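You operate a simulated robot arm through the tools that you are given. There is no shell and no other tool. Be economical: measure what you need, move in short steps, check, and stop when the job is done.

The job below is to be done with a simulated robot arm. You get a single attempt, and the scene is never put back.

JOB
Gauge the steel axle pin; put it and its matching bush on the blue mat.
Fine: close the caliper jaw on the standing pin, read the size, and leave the jaw open. Set down upright: what you pick out.

It is judged by the outcome, as a careful person would: the job done as asked, and still so three seconds after it is handed in. It fails if anything else is knocked over, pushed out of place, dropped, spilled or broken.

ROBOT AND FRAMES
A 6-joint arm with a two-finger parallel gripper, fixed in place. Base frame: the origin is at the foot of the arm, x ahead of it, y to its left, z up; the work surface is at about z = 0. Readings come in m, rad, newtons and seconds.
With the tool pointing down near the work surface it reaches from about 0.14 to 0.58 m from the base axis. Its first joint turns from -1.152 to 1.152 rad. Payload 2.1 kg.
Tool frame: the origin (TCP) lies between the finger pads and is the grasp point; the fingertips stand 0.03 m ahead of it; z points along the fingers, y is the line along which they close. Largest opening 0.094 m; finger width 0.028, thickness 0.01; the body of the gripper, 0.05 by 0.096 m, starts 0.055 m behind the TCP.
Orientation is that of the tool frame in the base frame, as a unit quaternion [w, x, y, z]. With the fingers straight down and closing along the base's y, the tool's x points along the base's -x, its y along +y and its z along -z.

CONTROLS
- The arm moves only by the tool servo_tool. Its argument "rows" is text: rows parted by semicolons, each of 7 numbers parted by spaces: the shift along the tool's x, y, z in m, then the turn, a rotation vector about the tool's x, y, z in rad, then the opening, from 0 (shut) to 1 (fully open). In form: x y z wx wy wz claw; .... A call has 1 to 12 rows; each row shifts and turns the commanded pose from where the row before left it, along the tool's axes as they then stand. Each row takes 0.2 s and may step no farther than 0.05 m and 0.15 rad from the row before; otherwise, or with a gripper value out of range, the whole call is refused. A pose out of reach is approached as far as the arm can. The call stops where the force on the tool passes 90 N (or 10 N more than at its start, if that is more) or the arm is blocked; 0.2 s more then pass. Each finger travels about 0.072 m/s and halts on what it meets, pressing with about 23 N; the grip force reading is that of the motor and also rises with nothing between the fingers. The clock runs only during rows and for 0.2 s after the last one: add rows that do not move to give the fingers time. The reply holds the time, the measured pose of the TCP, the force on the tool along the base axes, the opening and the grip force, in the units named above and with some noise, with the torque about the TCP (base axes, N m) and any sound that the robot's microphone picked up.
- Cameras (640 x 400 px; columns grow to the right, rows downward): "scene" is fixed at [0.0402, -0.3619, 0.4821]; the picture's right is [0.89, -0.45, 0.00], its down [-0.26, -0.52, -0.81] and it looks along [0.36, 0.73, -0.58] (base axes); focal length 360 px, centre (320, 200). "wrist" rides on the gripper at [0.076, 0.014, -0.103] in the tool frame; the picture's right is [-0.18, 0.98, 0.00], its down [-0.75, -0.14, -0.64] and it looks along [-0.63, -0.12, 0.77] (tool axes); focal length 243 px, centre (320, 200). There is no depth. A picture from a camera that has moved, and an enlarged one, comes with that camera's place and axes in the base frame and with its lens.
- camera(camera): a new picture of that camera. The clock stands still meanwhile.
- inspect(camera, box): a new picture of the part [left, top, right, bottom] of that camera's present view, enlarged. The clock stands still meanwhile.
- finish_job(): hands the job in; it is judged then, once.

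Go step by step. Nothing tells you positions but the pictures and the camera data: compare them with the known pose of the tool, close in by small moves and look again before you grip or let go. The budget is 120 turns and 84 pictures, counting those below and the enlarged ones. Unless the task says otherwise, let go and move clear before handing in, and close with one line.

The tools are called after "Emit:" as name(argument=value, ...) on one line, values as JSON. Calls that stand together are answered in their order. servo_tool: Moves the arm, as the interface text tells. Its arguments: {"type":"object","properties":{"rows":{"type":"string"}},"required":["rows"]} The other tools are called the same way: camera (camera) takes a picture; inspect (camera, box) takes an enlarged picture of a part of a camera's view; finish_job () hands the job in.

At the start:

```text
t: 0.0
tcp_pos: [0.3215, 0.0459, 0.2423]
orientation: [0.001, 0.0, 1.0, 0.0]
wrist_force: [0.3, 0.0, 0.2]
moment: [0.0, -0.01, -0.03]
opening: 0.0941
finger_force: 0.2
```

scene: 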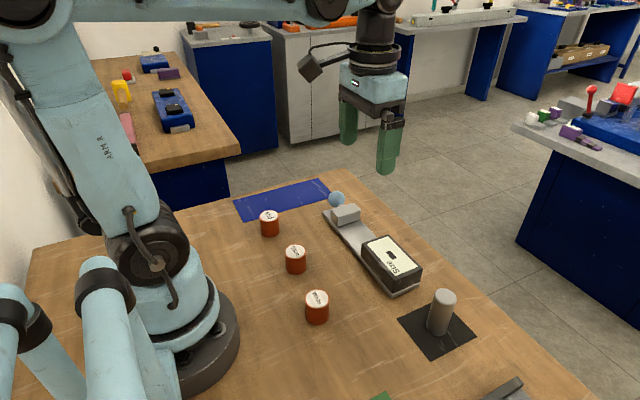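
wrist: 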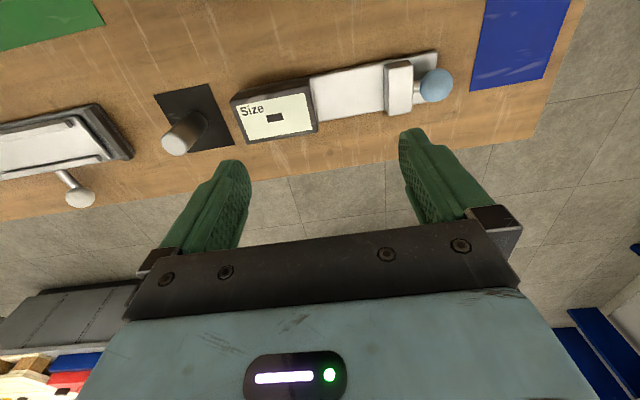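

I see a steel pin standing on a dark pad, a caliper with display and sliding jaw, three labelled orange bushes and a blue mat. I'll enlarge the key parts first.

Emit:
inspect(camera="scene", box=[220, 170, 380, 270])

Emit:
inspect(camera="scene", box=[320, 190, 480, 290])

Emit:
inspect(camera="scene", box=[270, 270, 530, 400])

Emit:
inspect(camera="wrist", box=[0, 0, 480, 220])

```text
4.00 times, centred on (300, 220) of scene
camera zoom: at [0.0402, -0.3619, 0.4821], right [0.89, -0.45, 0.0], down [-0.26, -0.52, -0.81], along [0.36, 0.73, -0.58], focal length 1441 px, centre (400, 120)
```

zoom: 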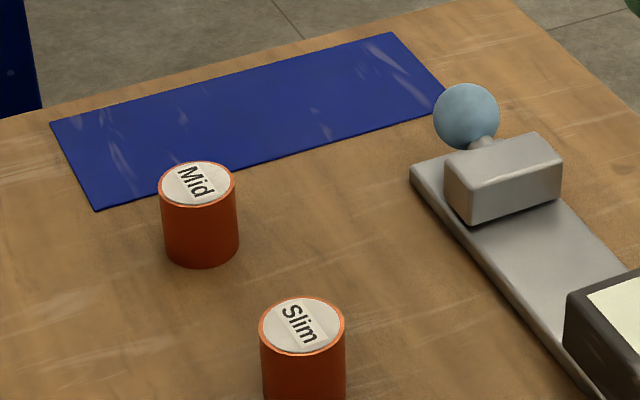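

```text
4.00 times, centred on (400, 240) of scene
camera zoom: at [0.0402, -0.3619, 0.4821], right [0.89, -0.45, 0.0], down [-0.26, -0.52, -0.81], along [0.36, 0.73, -0.58], focal length 1441 px, centre (0, 40)
```

zoom: 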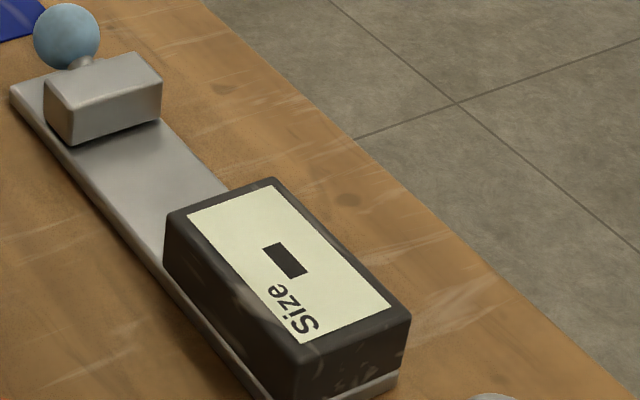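

```text
2.46 times, centred on (400, 335) of scene
camera zoom: at [0.0402, -0.3619, 0.4821], right [0.89, -0.45, 0.0], down [-0.26, -0.52, -0.81], along [0.36, 0.73, -0.58], focal length 887 px, centre (123, -132)
```

zoom: 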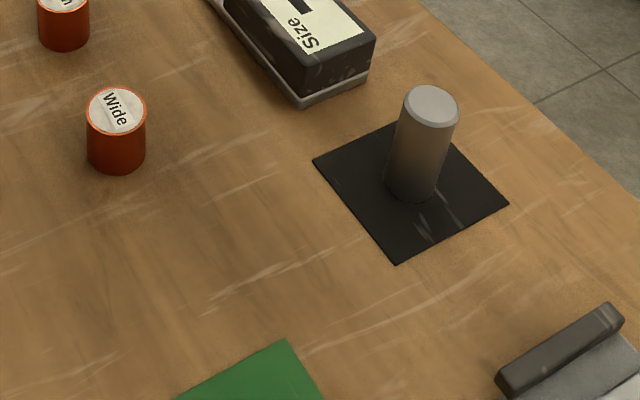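

```text
1.33 times, centred on (240, 110) of wrist
camera zoom: at [0.2461, 0.0621, 0.3438], right [0.19, 0.98, 0.0], down [0.75, -0.14, 0.64], along [0.63, -0.12, -0.77], focal length 324 px, centre (427, 320)
```

zoom: 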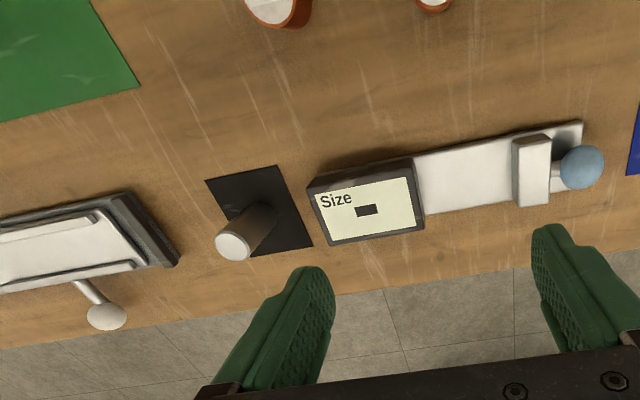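

The pin stands near (0.347, -0.142), about 30 mm across and 77 mm tall. The caliper gap lies at x≈0.35 between y≈0.037 and y≈0.13, with the jaw knob near (0.354, 0.193). I'll turn the gripper 90° so it closes along x, which gives clearance in the caliper.

Emit:
servo_tool(rows="0 0 0 0 0 0.1428 1;0 0 0 0 0 0.1428 1;0 0 0 0 0 0.1428 1;0 0 0 0 0 0.1428 1;0 0 0 0 0 0.1428 1;0 0 0 0 0 0.1428 1;0 0 0 0 0 0.1428 1;0 0 0 0 0 0.1428 1;0 0 0 0 0 0.1428 1;0 0 0 0 0 0.1428 1;0 0 0 0 0 0.1428 1;0 0 0 0 0 0 1")

Emit:
camera(camera="wrist")

Emit:
camera(camera="scene")

```text
t: 2.6
tcp_pos: [0.3221, 0.0467, 0.2401]
orientation: [0.001, 0.709, 0.705, 0.0]
wrist_force: [0.3, -0.1, 0.0]
moment: [0.0, 0.02, 0.02]
opening: 0.094
finger_force: 0.1
```

```text
77 pictures are left
camera wrist: at [0.3369, 0.1236, 0.3437], right [0.98, -0.19, 0.0], down [-0.14, -0.75, 0.64], along [-0.12, -0.63, -0.77], focal length 243 px, centre (320, 200)
```

wrist: 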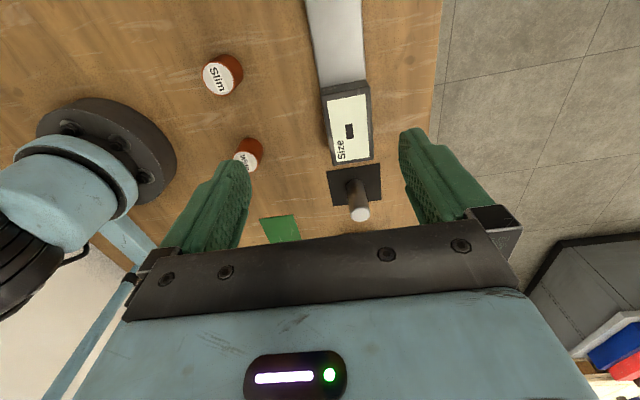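

```text
76 pictures are left
```

scene: 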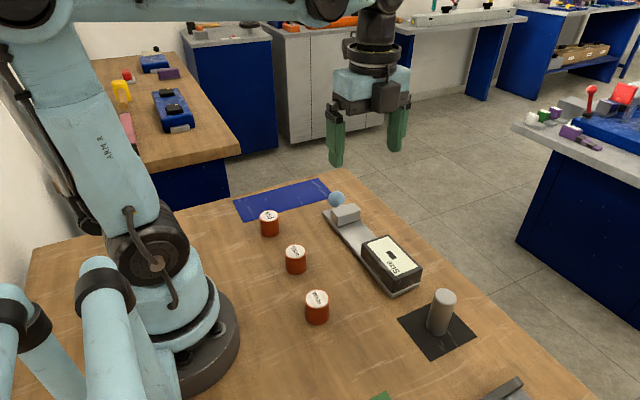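

The gripper now closes along x. Next I move above the pin at a safe height and look.

Emit:
servo_tool(rows="-0.0475 0.00625 0.01 0 0 0 1;-0.0475 0.00625 0.01 0 0 0 1;-0.0475 0.00625 0.01 0 0 0 1;-0.0475 0.00625 0.01 0 0 0 1;0 0 0.02 0 0 0 1;0 0 0 0 0 0 1")

Emit:
camera(camera="wrist")

Emit:
camera(camera="scene")

```text
t: 4.0
tcp_pos: [0.3483, -0.1433, 0.1825]
orientation: [0.001, 0.707, 0.707, 0.001]
wrist_force: [0.0, 0.3, -0.8]
moment: [0.03, 0.01, 0.0]
opening: 0.0939
finger_force: 0.1
```

```text
75 pictures are left
camera wrist: at [0.3618, -0.0664, 0.2841], right [0.98, -0.18, 0.0], down [-0.14, -0.75, 0.64], along [-0.12, -0.63, -0.77], focal length 243 px, centre (320, 200)
```

wrist: 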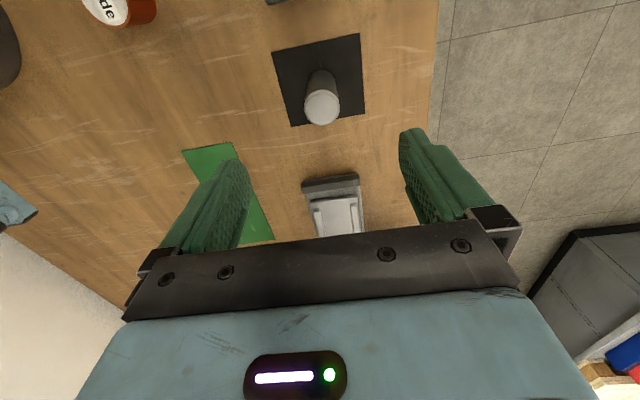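

```text
74 pictures are left
```

scene: 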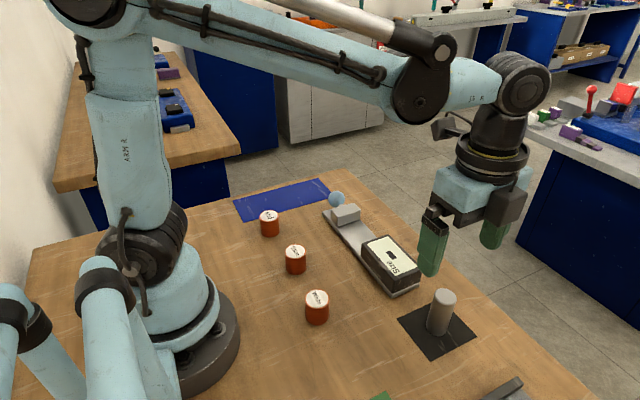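

The pin lies between the fingers in x; its y is about -0.137. I'll lower to just above its top and recheck.

Emit:
servo_tool(rows="0.003 0.001 0.03 0 0 0 1;0.003 0 0.03 0 0 0 1;0 0 0 0 0 0 1")

Emit:
camera(camera="wrist")

Emit:
inspect(camera="scene", box=[360, 190, 560, 380])

```text
t: 4.8
tcp_pos: [0.3465, -0.1374, 0.1211]
orientation: [0.0, 0.707, 0.707, 0.0]
wrist_force: [-0.3, 0.0, 0.2]
moment: [0.02, 0.03, 0.0]
opening: 0.094
finger_force: 0.1
```

```text
73 pictures are left
camera wrist: at [0.3623, -0.0607, 0.2233], right [0.98, -0.19, 0.0], down [-0.14, -0.75, 0.64], along [-0.12, -0.63, -0.77], focal length 243 px, centre (320, 200)
```

wrist: 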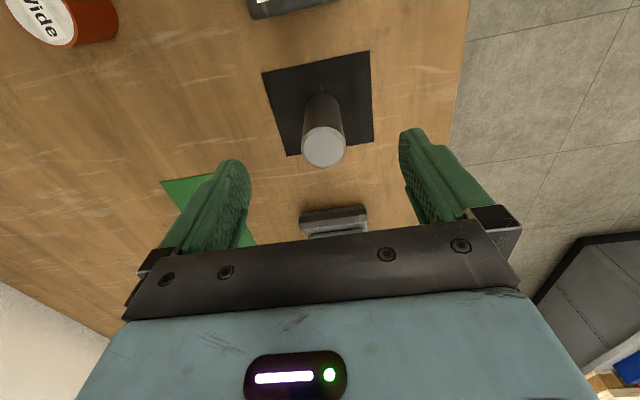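

```text
2.11 times, centred on (460, 285) of scene
camera zoom: at [0.0402, -0.3619, 0.4821], right [0.89, -0.45, 0.0], down [-0.26, -0.52, -0.81], along [0.36, 0.73, -0.58], focal length 758 px, centre (25, 21)
```

zoom: 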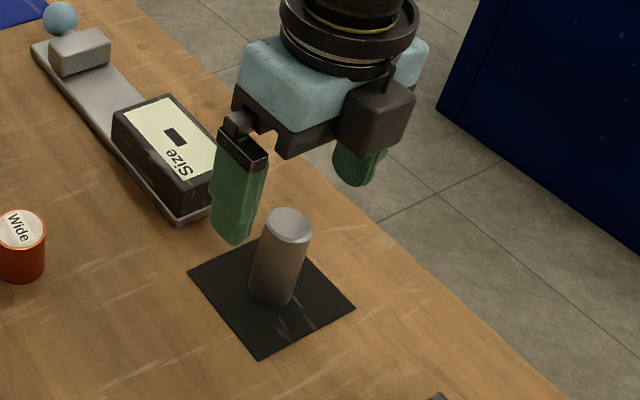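

Triangulating gives a pin top at z≈0.079 and its axis at (0.350, -0.137). I go down with open fingers straddling it in x, then grip gently.

Emit:
servo_tool(rows="0 0.0015 0.022 0 0 0 1;0 0.0015 0.022 0 0 0 1;0 0 0.022 0 0 0 1;0 0 0 0 0 0 1")

Emit:
inspect(camera="scene", box=[360, 190, 560, 380])

Emit:
camera(camera="wrist")

```text
t: 5.8
tcp_pos: [0.3508, -0.1369, 0.0545]
orientation: [0.0, 0.708, 0.706, 0.0]
wrist_force: [0.3, 0.3, -0.6]
moment: [-0.02, 0.0, 0.01]
opening: 0.094
finger_force: 0.1
```

```text
2.11 times, centred on (460, 285) of scene
camera zoom: at [0.0402, -0.3619, 0.4821], right [0.89, -0.45, 0.0], down [-0.26, -0.52, -0.81], along [0.36, 0.73, -0.58], focal length 758 px, centre (25, 21)
```

zoom: 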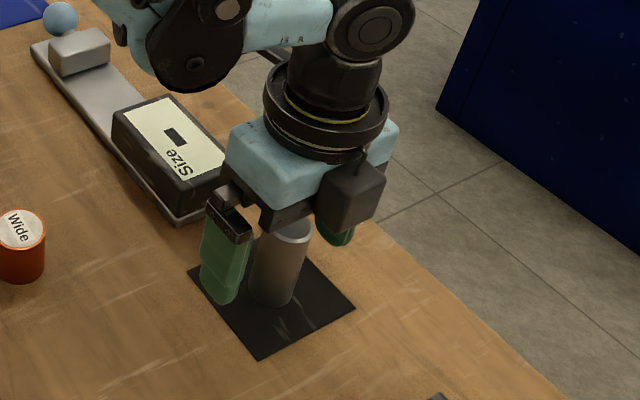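

```text
70 pictures are left
camera wrist: at [0.3658, -0.0602, 0.1581], right [0.98, -0.18, 0.0], down [-0.14, -0.75, 0.64], along [-0.12, -0.63, -0.77], focal length 243 px, centre (320, 200)
```

wrist: 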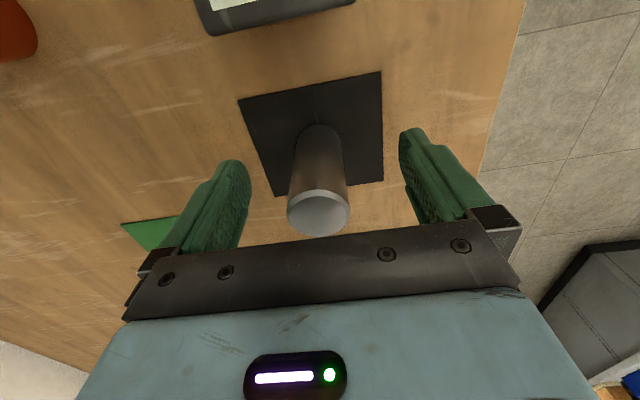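

The pin is centred between the fingers, so I close.

Emit:
servo_tool(rows="0 0 0 0 0 0 0.5;0 0 0 0 0 0 0.2;0 0 0 0 0 0 0;0 0 0 0 0 0 0;0 0 0 0 0 0 0")

Emit:
camera(camera="wrist")

```text
t: 7.0
tcp_pos: [0.3515, -0.1364, 0.0562]
orientation: [0.001, 0.708, 0.706, 0.0]
wrist_force: [-1.6, -1.0, 1.2]
moment: [-0.01, 0.1, 0.0]
opening: 0.0309
finger_force: 23.3
```

```text
69 pictures are left
camera wrist: at [0.3658, -0.0603, 0.1584], right [0.98, -0.19, 0.0], down [-0.14, -0.75, 0.64], along [-0.12, -0.63, -0.77], focal length 243 px, centre (320, 200)
```

wrist: 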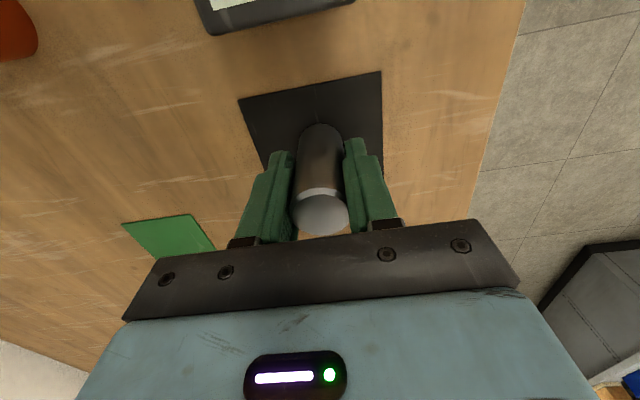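

The pin is held, 30.9 mm by the gripper. I lift it and carry it high over the caliper gap.

Emit:
servo_tool(rows="0 0 -0.02 0 0 0 0;0 0 -0.03 0 0 0 0;0 0 -0.04 0 0 0 0;0.04 0 -0.02 0 0 0 0;0.045 0 0 0 0 0 0;0.045 0 0 0 0 0 0;0.045 0 0 0 0 0 0;0.035 0 0 0 0 0 0;0 0 0 0 0 0 0")

Emit:
camera(camera="wrist")

Emit:
camera(camera="scene")

```text
t: 9.0
tcp_pos: [0.3507, 0.0736, 0.1646]
orientation: [0.0, 0.708, 0.706, 0.001]
wrist_force: [0.3, 0.7, -4.2]
moment: [0.01, -0.02, 0.02]
opening: 0.0307
finger_force: 22.8
```

```text
68 pictures are left
camera wrist: at [0.3644, 0.1502, 0.2672], right [0.98, -0.19, 0.0], down [-0.14, -0.75, 0.64], along [-0.12, -0.63, -0.77], focal length 243 px, centre (320, 200)
```

wrist: 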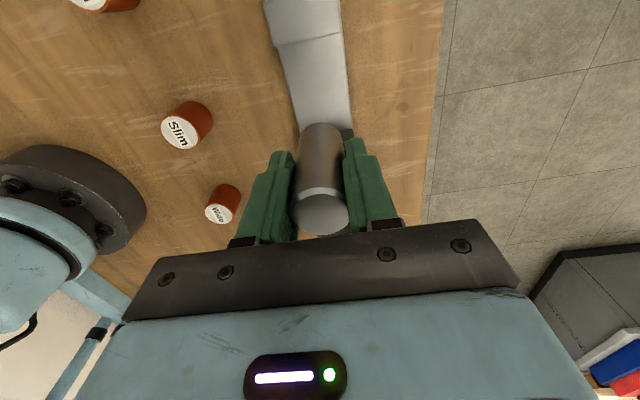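

```text
67 pictures are left
```

scene: 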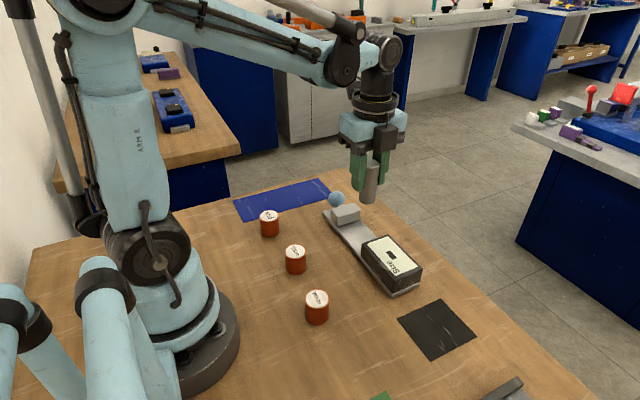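

The pin aligns with the bed at x≈0.35. I'll move close to the display block face (y≈0.058) and lower to just above the bed, then look.

Emit:
servo_tool(rows="-0.015 0 0 0 0 0 0;0 0 0.03 0 0 0 0;0 0 0.03 0 0 0 0;0 0 0.015 0 0 0 0;0 0 0 0 0 0 0")

Emit:
inspect(camera="scene", box=[320, 150, 440, 270])

Emit:
camera(camera="wrist")

```text
t: 10.2
tcp_pos: [0.3501, 0.058, 0.0901]
orientation: [0.001, 0.708, 0.707, 0.0]
wrist_force: [0.0, 1.0, -4.0]
moment: [0.0, 0.0, 0.02]
opening: 0.0306
finger_force: 22.6
```

```text
3.33 times, centred on (380, 210) of scene
camera zoom: at [0.0402, -0.3619, 0.4821], right [0.89, -0.45, 0.0], down [-0.26, -0.52, -0.81], along [0.36, 0.73, -0.58], focal length 1201 px, centre (120, 167)
```

zoom: 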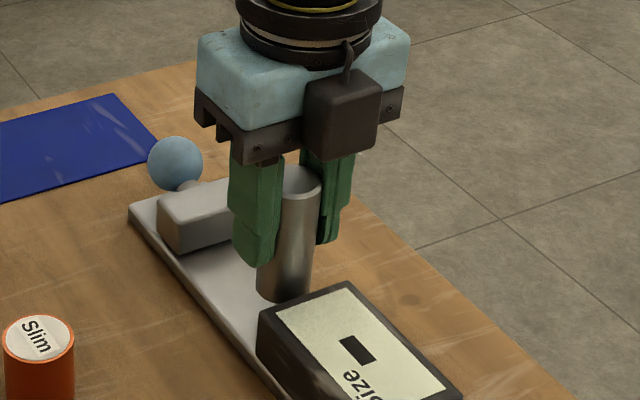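

```text
65 pictures are left
camera wrist: at [0.3652, 0.1349, 0.1925], right [0.98, -0.18, 0.0], down [-0.14, -0.75, 0.64], along [-0.12, -0.63, -0.77], focal length 243 px, centre (320, 200)
```

wrist: 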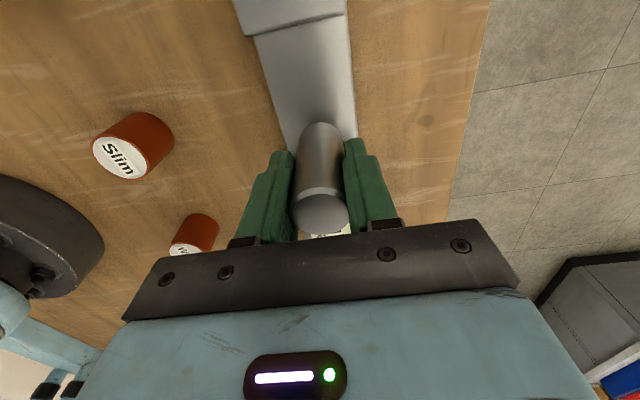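

The pin sits over the bed with a few mm of clearance to the block face. I lower in small steps, watching the force.

Emit:
servo_tool(rows="0 0 0.01 0 0 0 0;0 0 0.008 0 0 0 0;0 0 0 0 0 0 0")

Emit:
inspect(camera="scene", box=[340, 190, 420, 260])

```text
t: 11.0
tcp_pos: [0.3514, 0.0581, 0.0722]
orientation: [0.0, 0.708, 0.706, 0.001]
wrist_force: [0.8, -0.7, -4.1]
moment: [0.04, 0.06, 0.01]
opening: 0.031
finger_force: 23.0
```

```text
5.71 times, centred on (380, 225) of scene
camera zoom: at [0.0402, -0.3619, 0.4821], right [0.89, -0.45, 0.0], down [-0.26, -0.52, -0.81], along [0.36, 0.73, -0.58], focal length 2058 px, centre (-23, 57)
```

zoom: 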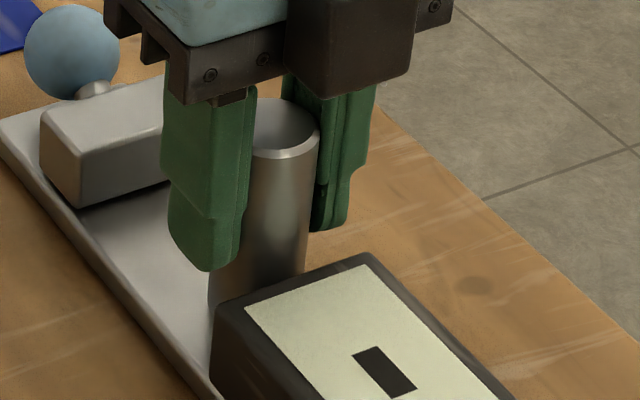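

Emit:
servo_tool(rows="0 0 0.003 0 0 0 0;0 0 0 0 0 0 0")

Emit:
servo_tool(rows="0 0 0.002 0 0 0 0;0 0 0 0 0 0 0")

```text
t: 11.6
tcp_pos: [0.3512, 0.0581, 0.0695]
orientation: [0.001, 0.708, 0.706, 0.001]
wrist_force: [0.0, 0.4, -3.7]
moment: [-0.01, -0.02, -0.02]
opening: 0.0307
finger_force: 22.9
```

```text
t: 12.2
tcp_pos: [0.3515, 0.0573, 0.0683]
orientation: [0.001, 0.708, 0.706, 0.0]
wrist_force: [-1.3, -1.9, 16.9]
moment: [0.04, 0.16, 0.01]
opening: 0.0308
finger_force: 23.0
```

Contact with the bed at TCP z≈0.0685. I ease off a hair, open, and rise clear.

Emit:
servo_tool(rows="0 0 -0.001 0 0 0 0;0 0 0 0 0 0 0.4;0 0 0 0 0 0 0.6;0 0 0 0 0 0 0.8;0 0 0 0 0 0 0.8;0 0 0 0 0 0 0.8")

Emit:
inspect(camera="scene", box=[320, 150, 440, 270])

Emit:
camera(camera="wrist")

```text
t: 13.6
tcp_pos: [0.3509, 0.0578, 0.0689]
orientation: [0.0, 0.708, 0.707, 0.0]
wrist_force: [-0.7, 0.1, -0.2]
moment: [-0.01, 0.04, -0.01]
opening: 0.075
finger_force: 0.0
```

```text
3.33 times, centred on (380, 210) of scene
camera zoom: at [0.0402, -0.3619, 0.4821], right [0.89, -0.45, 0.0], down [-0.26, -0.52, -0.81], along [0.36, 0.73, -0.58], focal length 1201 px, centre (120, 167)
```

zoom: 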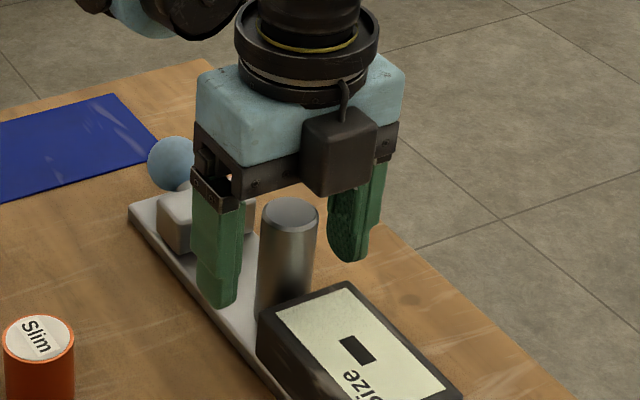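

```text
62 pictures are left
camera wrist: at [0.3657, 0.1348, 0.1711], right [0.98, -0.19, 0.0], down [-0.14, -0.75, 0.64], along [-0.12, -0.63, -0.77], focal length 243 px, centre (320, 200)
```

wrist: 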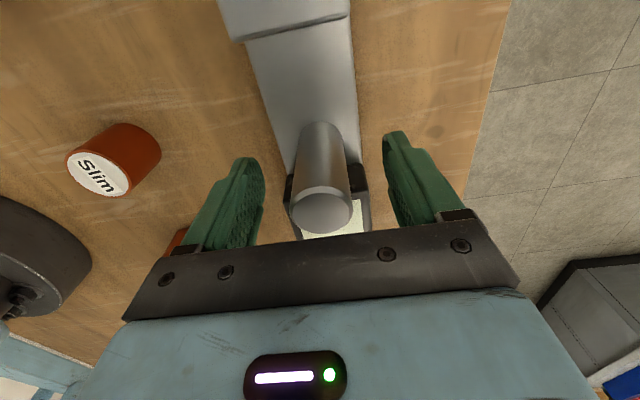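

The pin stands on the bed. I rise and go over the blue knob.

Emit:
servo_tool(rows="0 0 -0.04 0 0 0 0.8;0 0 -0.04 0 0 0 0.8;0 0 -0.03 0 0 0 0.8;0.045 0 0 0 0 0 0.8;0.045 0 0 0 0 0 0.8;0.045 0 0 0 0 0 0.8;0 0 0 0 0 0 0.8")

Emit:
camera(camera="wrist")

Emit:
inspect(camera="scene", box=[300, 150, 420, 270])

```text
t: 15.2
tcp_pos: [0.3496, 0.1928, 0.1778]
orientation: [0.0, 0.707, 0.707, 0.001]
wrist_force: [0.5, 0.3, -0.7]
moment: [-0.01, -0.04, 0.0]
opening: 0.0751
finger_force: 0.0
```

```text
61 pictures are left
camera wrist: at [0.3654, 0.2692, 0.2807], right [0.98, -0.19, 0.0], down [-0.14, -0.75, 0.64], along [-0.12, -0.63, -0.77], focal length 243 px, centre (320, 200)
```

wrist: 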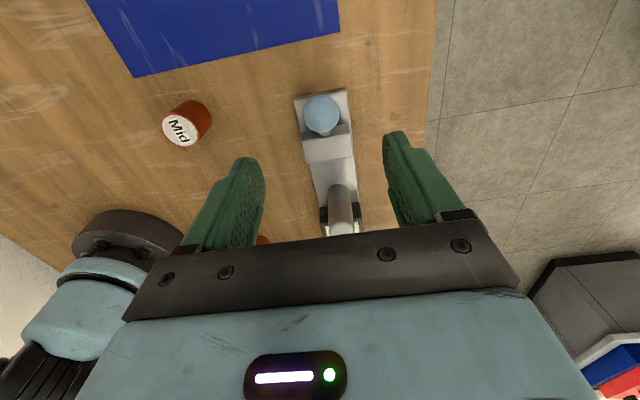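

```text
3.33 times, centred on (360, 210) of scene
camera zoom: at [0.0402, -0.3619, 0.4821], right [0.89, -0.45, 0.0], down [-0.26, -0.52, -0.81], along [0.36, 0.73, -0.58], focal length 1201 px, centre (187, 167)
```

zoom: 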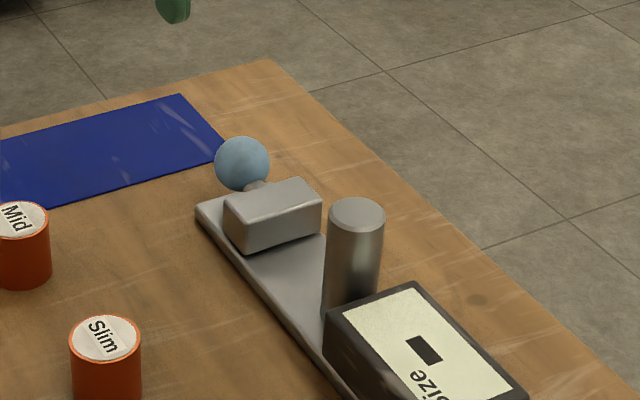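

The knob triangulates to about (0.3485, 0.182, 0.041), around 35 mm across. I'll descend around it in two steps, keeping the fingertips above the bed.

Emit:
servo_tool(rows="-0.0055 0 0.03 0 0 0 0.8;-0.0055 -0.001 0.03 0 0 0 0.8;0 0 0.02 0 0 0 0.8;0 0 0 0 0 0 0.8")

Emit:
camera(camera="wrist")

Emit:
inspect(camera="scene", box=[300, 150, 420, 270])

```text
t: 16.2
tcp_pos: [0.3508, 0.1812, 0.0977]
orientation: [0.001, 0.707, 0.707, 0.001]
wrist_force: [0.0, -0.6, 0.6]
moment: [-0.02, 0.0, -0.01]
opening: 0.0753
finger_force: 0.1
```

```text
59 pictures are left
camera wrist: at [0.3638, 0.2587, 0.2002], right [0.98, -0.19, 0.0], down [-0.14, -0.75, 0.64], along [-0.12, -0.63, -0.77], focal length 243 px, centre (320, 200)
```

wrist: 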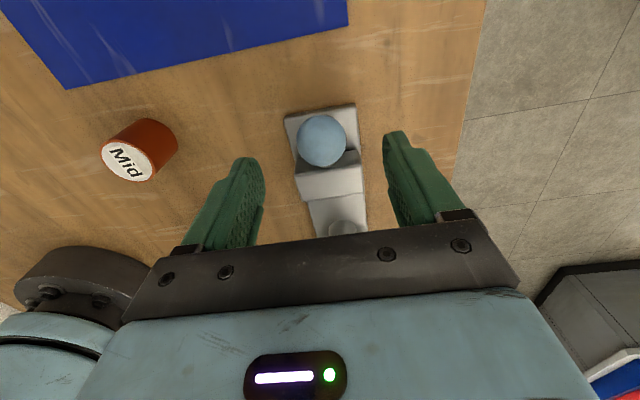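

```text
3.33 times, centred on (360, 210) of scene
camera zoom: at [0.0402, -0.3619, 0.4821], right [0.89, -0.45, 0.0], down [-0.26, -0.52, -0.81], along [0.36, 0.73, -0.58], focal length 1201 px, centre (187, 167)
```

zoom: 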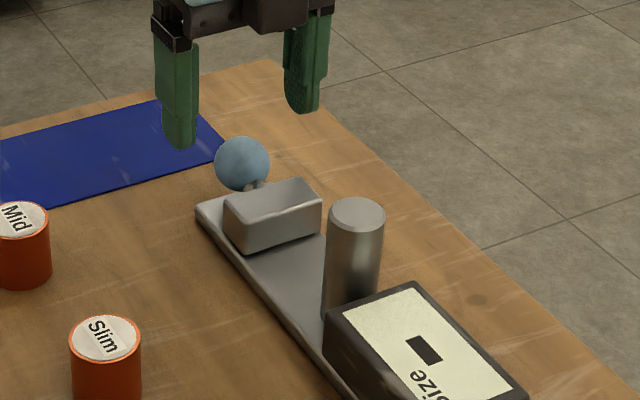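

Knob confirmed at (0.349, 0.182). I descend and close on it.

Emit:
servo_tool(rows="0 -0.001 0.024 0 0 0 0.8;0 0 0.023 0 0 0 0.8;0 0 0 0 0 0 0.8;0 0 0 0 0 0 0.3;0 0 0 0 0 0 0.1;0 0 0 0 0 0 0;0 0 0 0 0 0 0;0 0 0 0 0 0 0")

Emit:
camera(camera="wrist")

Emit:
inspect(camera="scene", box=[300, 150, 420, 270])

```text
t: 18.0
tcp_pos: [0.3503, 0.1813, 0.0517]
orientation: [0.002, 0.707, 0.707, 0.002]
wrist_force: [23.7, 0.6, -12.5]
moment: [-0.15, -0.1, 0.08]
opening: 0.0347
finger_force: 44.6
```

```text
57 pictures are left
camera wrist: at [0.3639, 0.2583, 0.1534], right [0.98, -0.19, 0.01], down [-0.15, -0.75, 0.64], along [-0.11, -0.63, -0.77], focal length 243 px, centre (320, 200)
```

wrist: 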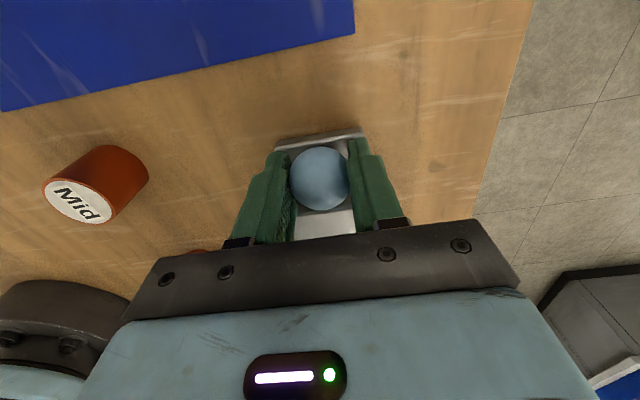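

```text
3.33 times, centred on (360, 210) of scene
camera zoom: at [0.0402, -0.3619, 0.4822], right [0.89, -0.45, 0.0], down [-0.26, -0.52, -0.81], along [0.36, 0.73, -0.58], focal length 1201 px, centre (187, 167)
```

zoom: 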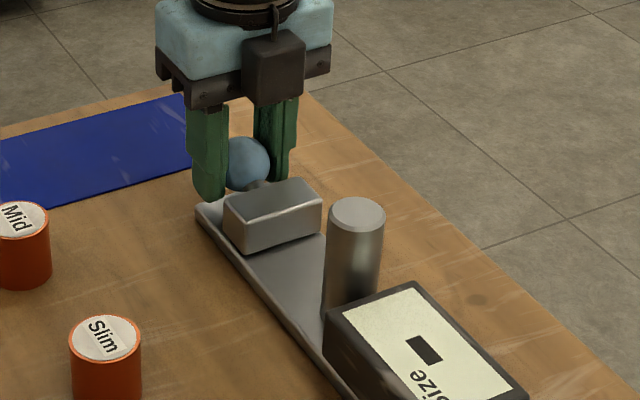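

The knob is gripped but with a 24 N sideways load, so I'll shift +1 mm in x to relieve it.

Emit:
servo_tool(rows="0 0.001 0 0 0 0 0;0 0 0 0 0 0 0")

```text
t: 18.6
tcp_pos: [0.35, 0.1819, 0.0514]
orientation: [0.0, 0.708, 0.706, 0.0]
wrist_force: [14.5, -4.0, -21.8]
moment: [0.28, -0.3, -0.06]
opening: 0.035
finger_force: 45.0
```

Emit:
servo_tool(rows="0 0.001 0.001 0 0 0 0;0 0 0 0 0 0 0")

```text
t: 19.2
tcp_pos: [0.3509, 0.1823, 0.0506]
orientation: [0.0, 0.708, 0.707, 0.0]
wrist_force: [-2.1, -7.3, 27.3]
moment: [0.01, 0.03, -0.07]
opening: 0.0346
finger_force: 44.9
```

Side load is gone. I raise half a mm and start sliding the jaw toward the pin.

Emit:
servo_tool(rows="0 0 -0.0005 0 0 0 0;-0.005 0 0 0 0 0 0;-0.01 0 0 0 0 0 0;-0.01 0 0 0 0 0 0;0 0 0 0 0 0 0")

Emit:
inspect(camera="scene", box=[300, 150, 440, 290])

```text
t: 20.4
tcp_pos: [0.3495, 0.1574, 0.0516]
orientation: [-0.001, 0.707, 0.707, -0.001]
wrist_force: [-23.3, 0.8, 16.8]
moment: [0.76, 0.21, 0.1]
opening: 0.0349
finger_force: 45.2
```

```text
2.86 times, centred on (370, 220) of scene
camera zoom: at [0.0401, -0.362, 0.4821], right [0.89, -0.45, 0.0], down [-0.26, -0.52, -0.81], along [0.36, 0.73, -0.58], focal length 1029 px, centre (177, 143)
```

zoom: 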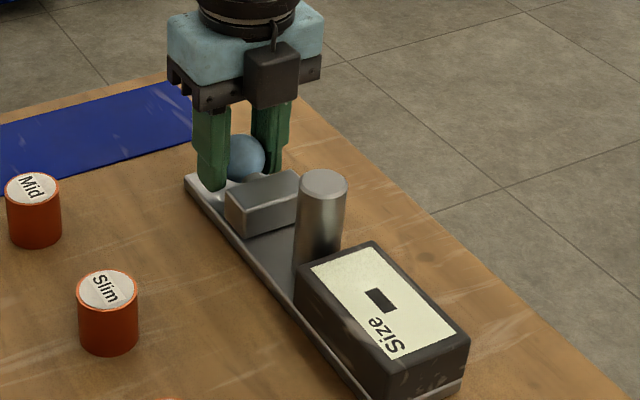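

The jaw slides well, with a slight sideways load. I correct x and continue.

Emit:
servo_tool(rows="0 -0.0012 0 0 0 0 0;-0.008 0 0 0 0 0 0;-0.008 0 0 0 0 0 0;0 0 0 0 0 0 0")

Emit:
inspect(camera="scene", box=[300, 150, 440, 290])

```text
t: 21.4
tcp_pos: [0.3499, 0.1409, 0.0498]
orientation: [0.0, 0.708, 0.706, -0.001]
wrist_force: [-16.2, 1.2, -4.1]
moment: [0.14, 0.14, -0.04]
opening: 0.0349
finger_force: 44.7
```

```text
2.86 times, centred on (370, 220) of scene
camera zoom: at [0.0402, -0.3619, 0.4821], right [0.89, -0.45, 0.0], down [-0.26, -0.52, -0.81], along [0.36, 0.73, -0.58], focal length 1029 px, centre (177, 143)
```

zoom: 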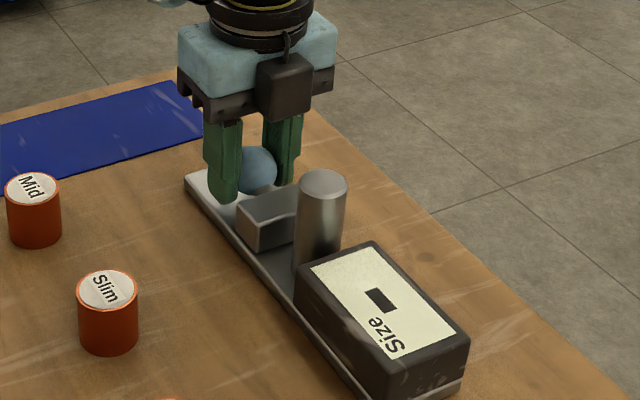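

Emit:
servo_tool(rows="0 -0.0012 0 0 0 0 0;-0.005 0 0 0 0 0 0;-0.004 0 0 0 0 0 0;0 0 0 0 0 0 0")

Emit:
servo_tool(rows="-0.002 0 0 0 0 0 0;0 0 0 0 0 0 0")

Emit:
inspect(camera="scene", box=[320, 160, 420, 260])

```text
t: 22.4
tcp_pos: [0.3499, 0.1311, 0.0515]
orientation: [0.002, 0.708, 0.707, 0.002]
wrist_force: [4.2, -0.1, -12.3]
moment: [-0.25, -0.08, 0.03]
opening: 0.0349
finger_force: 44.6
```

```text
t: 23.0
tcp_pos: [0.3497, 0.1297, 0.0503]
orientation: [0.002, 0.708, 0.706, 0.002]
wrist_force: [15.0, 1.4, -23.8]
moment: [-0.07, -0.13, 0.06]
opening: 0.0348
finger_force: 44.9
```

```text
4.00 times, centred on (370, 210) of scene
camera zoom: at [0.0403, -0.3619, 0.4822], right [0.89, -0.45, 0.0], down [-0.26, -0.52, -0.81], along [0.36, 0.73, -0.58], focal length 1441 px, centre (120, 160)
```

zoom: 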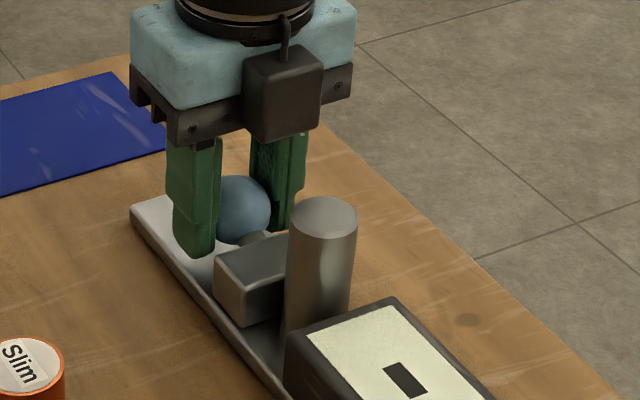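

Nearly at the pin. I continue in 2 mm steps, watching the y force.

Emit:
servo_tool(rows="-0.002 0.0007 0.0005 0 0 0 0;-0.002 0 0 0 0 0 0;0 0 0 0 0 0 0")

Emit:
servo_tool(rows="-0.002 0 0 0 0 0 0;0 0 0 0 0 0 0")

Emit:
inspect(camera="scene", box=[320, 160, 420, 260])

Emit:
camera(camera="wrist")

```text
t: 23.8
tcp_pos: [0.3505, 0.126, 0.0506]
orientation: [0.001, 0.708, 0.706, 0.0]
wrist_force: [10.6, 2.0, 13.4]
moment: [0.08, -0.09, 0.02]
opening: 0.035
finger_force: 45.1
```

```text
t: 24.4
tcp_pos: [0.3504, 0.1232, 0.0513]
orientation: [0.0, 0.707, 0.707, 0.0]
wrist_force: [8.0, 2.8, 28.7]
moment: [0.2, -0.06, 0.02]
opening: 0.0349
finger_force: 44.7
```

```text
4.00 times, centred on (370, 210) of scene
camera zoom: at [0.0401, -0.362, 0.4821], right [0.89, -0.45, 0.0], down [-0.26, -0.52, -0.81], along [0.36, 0.73, -0.58], focal length 1441 px, centre (120, 160)
```

zoom: 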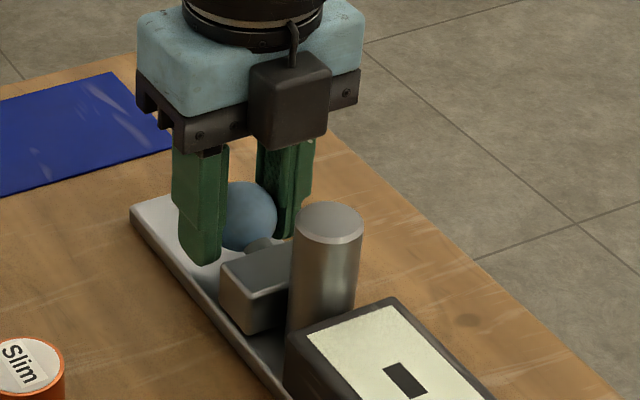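

```text
51 pictures are left
camera wrist: at [0.3644, 0.2006, 0.1533], right [0.98, -0.18, 0.0], down [-0.14, -0.75, 0.64], along [-0.12, -0.63, -0.77], focal length 243 px, centre (320, 200)
```

wrist: 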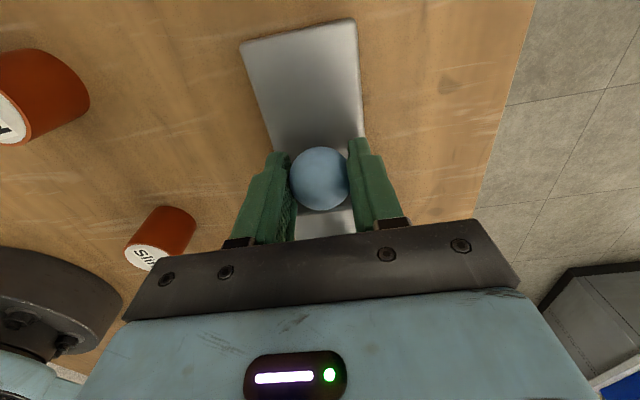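

The jaw is now pushing the pin gently toward the block. I continue in tiny steps until it firms up.

Emit:
servo_tool(rows="-0.0015 0 -0.0005 0 0 0 0;0 0 0 0 0 0 0")

Emit:
servo_tool(rows="-0.0015 0 0 0 0 0 0;0 0 0 0 0 0 0")

Emit:
inspect(camera="scene", box=[330, 180, 430, 280])

```text
t: 25.0
tcp_pos: [0.3501, 0.1228, 0.0513]
orientation: [0.0, 0.707, 0.707, 0.001]
wrist_force: [8.9, 6.9, 2.8]
moment: [-0.23, -0.07, 0.05]
opening: 0.035
finger_force: 44.9
```

```text
t: 25.6
tcp_pos: [0.3499, 0.1226, 0.0507]
orientation: [-0.001, 0.706, 0.709, 0.002]
wrist_force: [11.2, 22.7, -5.6]
moment: [-0.45, 0.06, 0.11]
opening: 0.035
finger_force: 44.8
```

```text
4.00 times, centred on (380, 230) of scene
camera zoom: at [0.0402, -0.3619, 0.4821], right [0.89, -0.45, 0.0], down [-0.26, -0.52, -0.81], along [0.36, 0.73, -0.58], focal length 1441 px, centre (80, 80)
```

zoom: 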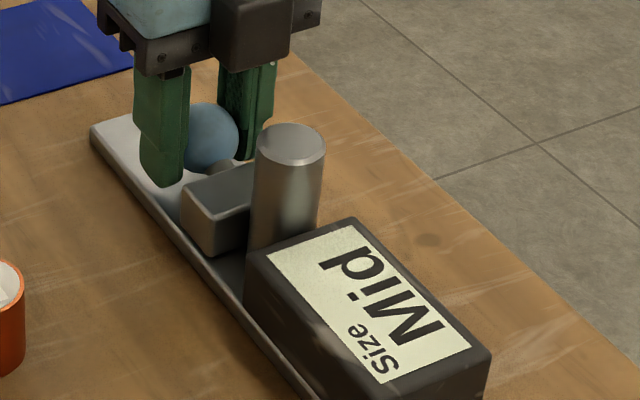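

The display reads "Mid", so the Mid bush is the match. Now I pull the jaw back open.

Emit:
servo_tool(rows="0.004 0 0 0 0 0 0;0.008 0 0 0 0 0 0;0.01 0.0007 0 0 0 0 0;0.01 0.0007 0 0 0 0 0;0 0 0 0 0 0 0")

Emit:
inspect(camera="scene", box=[300, 150, 440, 290])

```text
t: 26.8
tcp_pos: [0.3512, 0.1524, 0.0504]
orientation: [0.0, 0.707, 0.707, -0.002]
wrist_force: [-9.9, -1.1, 8.6]
moment: [-1.31, 0.13, -0.06]
opening: 0.0349
finger_force: 45.7
```

```text
2.86 times, centred on (370, 220) of scene
camera zoom: at [0.0401, -0.3619, 0.4821], right [0.89, -0.45, 0.0], down [-0.26, -0.52, -0.81], along [0.36, 0.73, -0.58], focal length 1029 px, centre (177, 143)
```

zoom: 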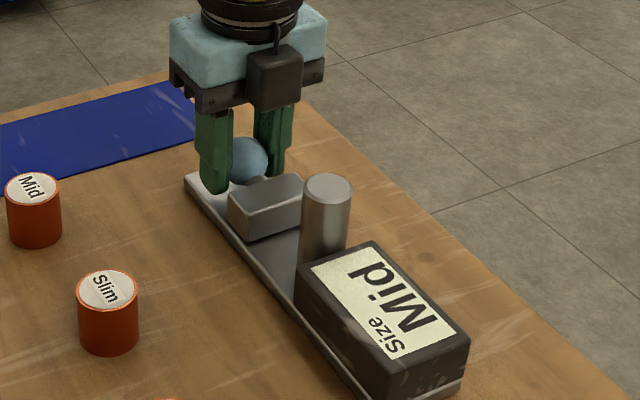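

The jaw follows. I pull it the rest of the way to its starting position.

Emit:
servo_tool(rows="0.01 0 0 0 0 0 0;0.01 0 0 0 0 0 0;0.009 0 0 0 0 0 0;0 0 0 0 0 0 0")

Emit:
camera(camera="wrist")

Emit:
inspect(camera="scene", box=[300, 150, 440, 290])

```text
t: 27.8
tcp_pos: [0.3497, 0.1813, 0.0508]
orientation: [0.0, 0.708, 0.706, -0.002]
wrist_force: [-17.8, -9.0, -3.0]
moment: [0.84, 0.14, 0.12]
opening: 0.0347
finger_force: 45.3
```

```text
48 pictures are left
camera wrist: at [0.3648, 0.2587, 0.1532], right [0.98, -0.19, 0.0], down [-0.14, -0.75, 0.64], along [-0.12, -0.63, -0.77], focal length 243 px, centre (320, 200)
```

wrist: 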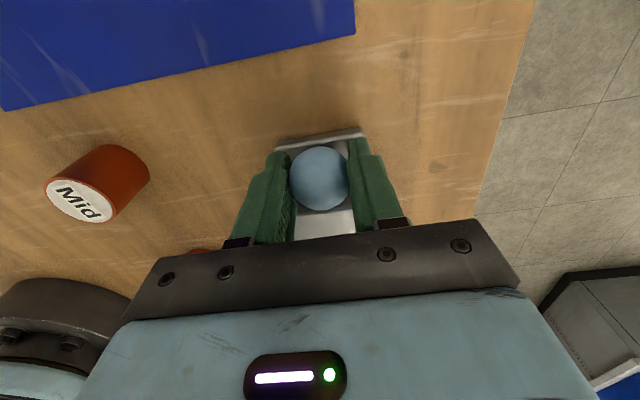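

```text
2.86 times, centred on (370, 220) of scene
camera zoom: at [0.0402, -0.3619, 0.4821], right [0.89, -0.45, 0.0], down [-0.26, -0.52, -0.81], along [0.36, 0.73, -0.58], focal length 1029 px, centre (177, 143)
```

zoom: 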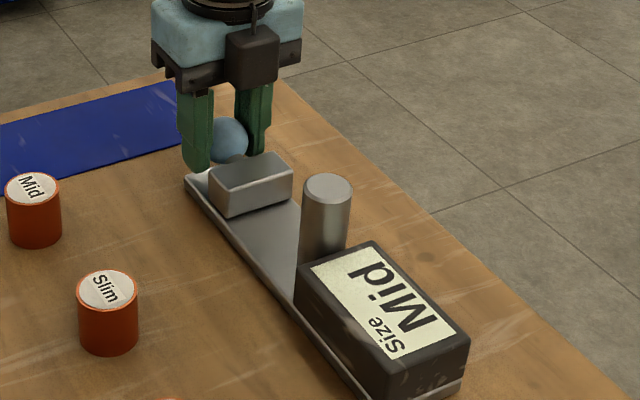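

The jaw is back fully open. I release the knob, rise straight up and go over the pin again.

Emit:
servo_tool(rows="-0.0005 -0.0005 0 0 0 0 0;0 0 0 0 0 0 0.5;0 0 0 0 0 0 0.8;0 0 0 0 0 0 0.8;0 0 0 0 0 0 0.8;0 0 -0.03 0 0 0 0.8;0 0 -0.04 0 0 0 0.8;0 0 -0.04 0 0 0 0.8;0 0 0 0 0 0 0.8")

Emit:
servo_tool(rows="-0.045 0 0 0 0 0 0.8;-0.045 0 0 0 0 0 0.8;-0.036 0 0 0 0 0 0.8;0 0 0.03 0 0 0 0.8;0 0 0 0 0 0 0.8")

Emit:
camera(camera="wrist")

Emit:
camera(camera="scene")

```text
t: 29.8
tcp_pos: [0.3513, 0.1818, 0.1612]
orientation: [0.001, 0.708, 0.706, 0.0]
wrist_force: [-0.5, 1.0, 0.3]
moment: [-0.02, 0.0, 0.01]
opening: 0.0748
finger_force: 0.1
```

```text
t: 31.0
tcp_pos: [0.3504, 0.0548, 0.131]
orientation: [0.0, 0.708, 0.707, 0.0]
wrist_force: [0.3, 0.2, -0.2]
moment: [-0.01, -0.02, 0.03]
opening: 0.0752
finger_force: 0.2
```

```text
46 pictures are left
camera wrist: at [0.3643, 0.1321, 0.2333], right [0.98, -0.19, 0.0], down [-0.14, -0.75, 0.64], along [-0.12, -0.63, -0.77], focal length 243 px, centre (320, 200)
```

wrist: 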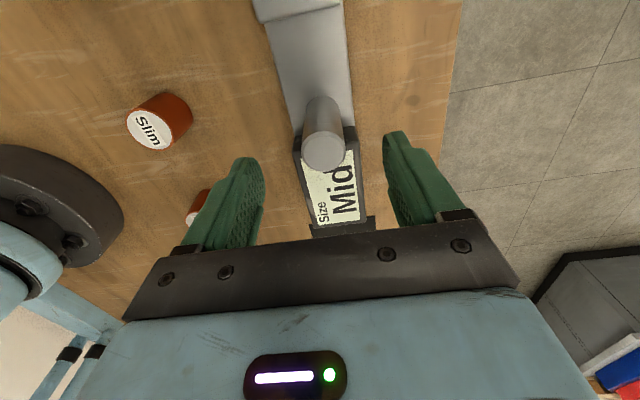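

```text
45 pictures are left
```

scene: 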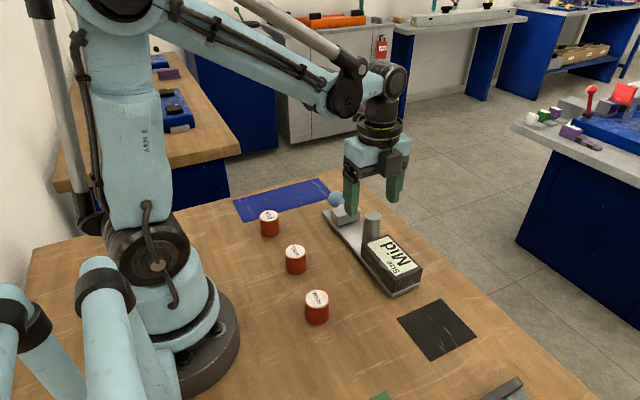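

The pin still stands at about (0.351, 0.056) and the jaw is open. I descend to re-grip it at the same height.

Emit:
servo_tool(rows="0 0.0005 0.022 0 0 0 0.8;0 0 0.022 0 0 0 0.8;0 0 0.018 0 0 0 0.8;0 0 0 0 0 0 0.8")

Emit:
camera(camera="wrist")

```text
t: 32.0
tcp_pos: [0.3514, 0.0557, 0.0695]
orientation: [0.0, 0.707, 0.707, 0.0]
wrist_force: [0.0, 0.3, -0.4]
moment: [0.02, -0.02, -0.02]
opening: 0.0754
finger_force: 0.1
```

```text
44 pictures are left
camera wrist: at [0.365, 0.1325, 0.1719], right [0.98, -0.19, 0.0], down [-0.14, -0.75, 0.64], along [-0.12, -0.63, -0.77], focal length 243 px, centre (320, 200)
```

wrist: 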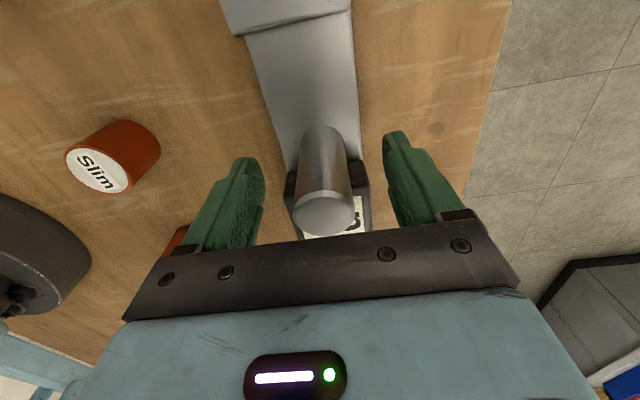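

Well aligned. I grip, lift and carry the pin high towards the mat.

Emit:
servo_tool(rows="0 0 0 0 0 0 0.4;0 0 0 0 0 0 0.1;0 0 0 0 0 0 0;0 0 0 0 0 0 0;0 0 -0.02 0 0 0 0;0 0 -0.03 0 0 0 0;0 0 -0.04 0 0 0 0;0 0 -0.02 0 0 0 0;0 0 0 0 0 0 0")

Emit:
servo_tool(rows="0.045 0 0 0 0 0 0;0.045 0 0 0 0 0 0;0.045 0 0 0 0 0 0;0.045 -0.015 0 0 0 0 0;0.045 -0.015 0 0 0 0 0;0.008 0 0 0 0 0 0;0 0 0 0 0 0 0")

Emit:
camera(camera="scene")

Emit:
camera(camera="wrist")

```text
t: 34.0
tcp_pos: [0.351, 0.0533, 0.1798]
orientation: [0.001, 0.707, 0.707, 0.001]
wrist_force: [0.1, 0.6, -4.6]
moment: [0.04, -0.01, -0.02]
opening: 0.0328
finger_force: 22.9
```

```text
t: 35.6
tcp_pos: [0.3208, 0.2897, 0.1785]
orientation: [0.0, 0.708, 0.706, 0.0]
wrist_force: [-0.1, 0.4, -4.0]
moment: [0.04, -0.01, 0.0]
opening: 0.0329
finger_force: 23.0
```

```text
43 pictures are left
```

scene: 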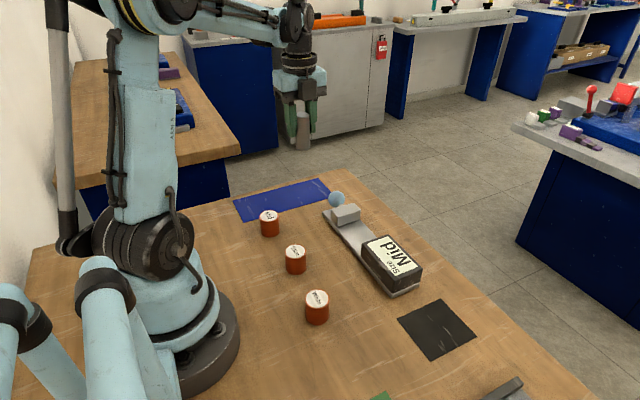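

```text
42 pictures are left
camera wrist: at [0.3357, 0.3658, 0.2816], right [0.98, -0.19, 0.0], down [-0.14, -0.75, 0.64], along [-0.12, -0.63, -0.77], focal length 243 px, centre (320, 200)
```

wrist: 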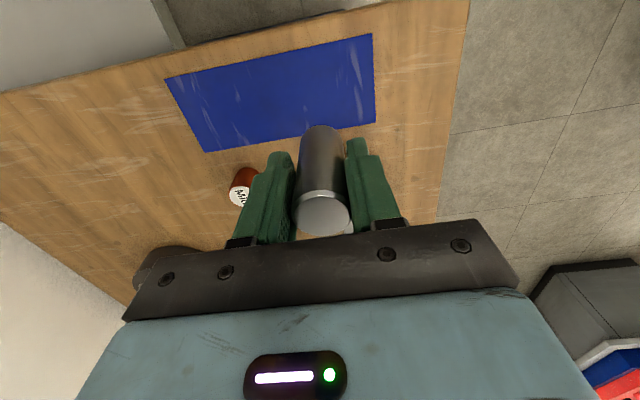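

The mat spans about x 0.16–0.375, y 0.242–0.332. I check that the pin hangs straight in the fingers before lowering.

Emit:
inspect(camera="scene", box=[250, 60, 350, 160])

Emit:
inspect(camera="wrist", box=[220, 110, 420, 250])

```text
4.00 times, centred on (300, 110) of scene
camera zoom: at [0.0402, -0.3619, 0.4822], right [0.89, -0.45, 0.0], down [-0.26, -0.52, -0.81], along [0.36, 0.73, -0.58], focal length 1441 px, centre (400, 560)
```

zoom: 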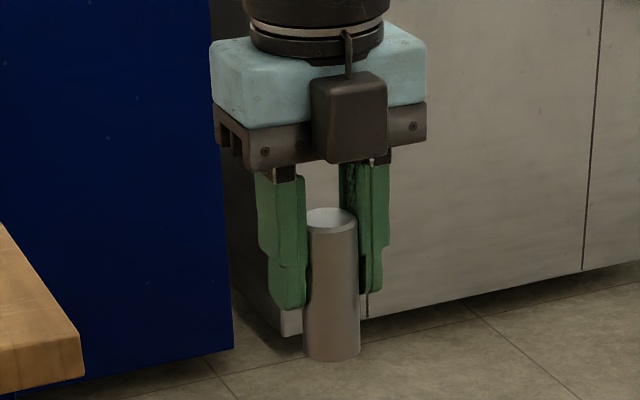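

```text
2.86 times, centred on (320, 180) of wrist
camera zoom: at [0.3357, 0.3658, 0.2816], right [0.98, -0.19, 0.0], down [-0.14, -0.75, 0.64], along [-0.12, -0.63, -0.77], focal length 693 px, centre (320, 257)
```

zoom: 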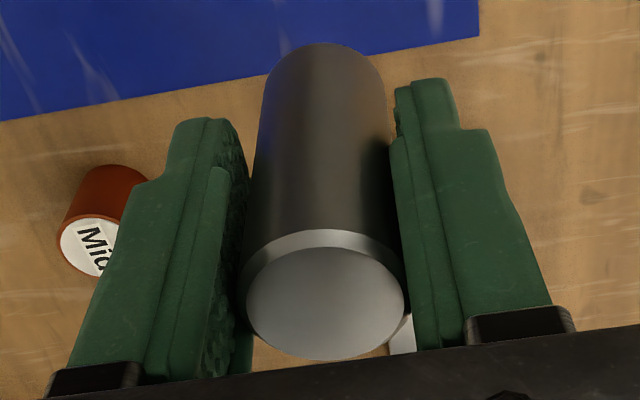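

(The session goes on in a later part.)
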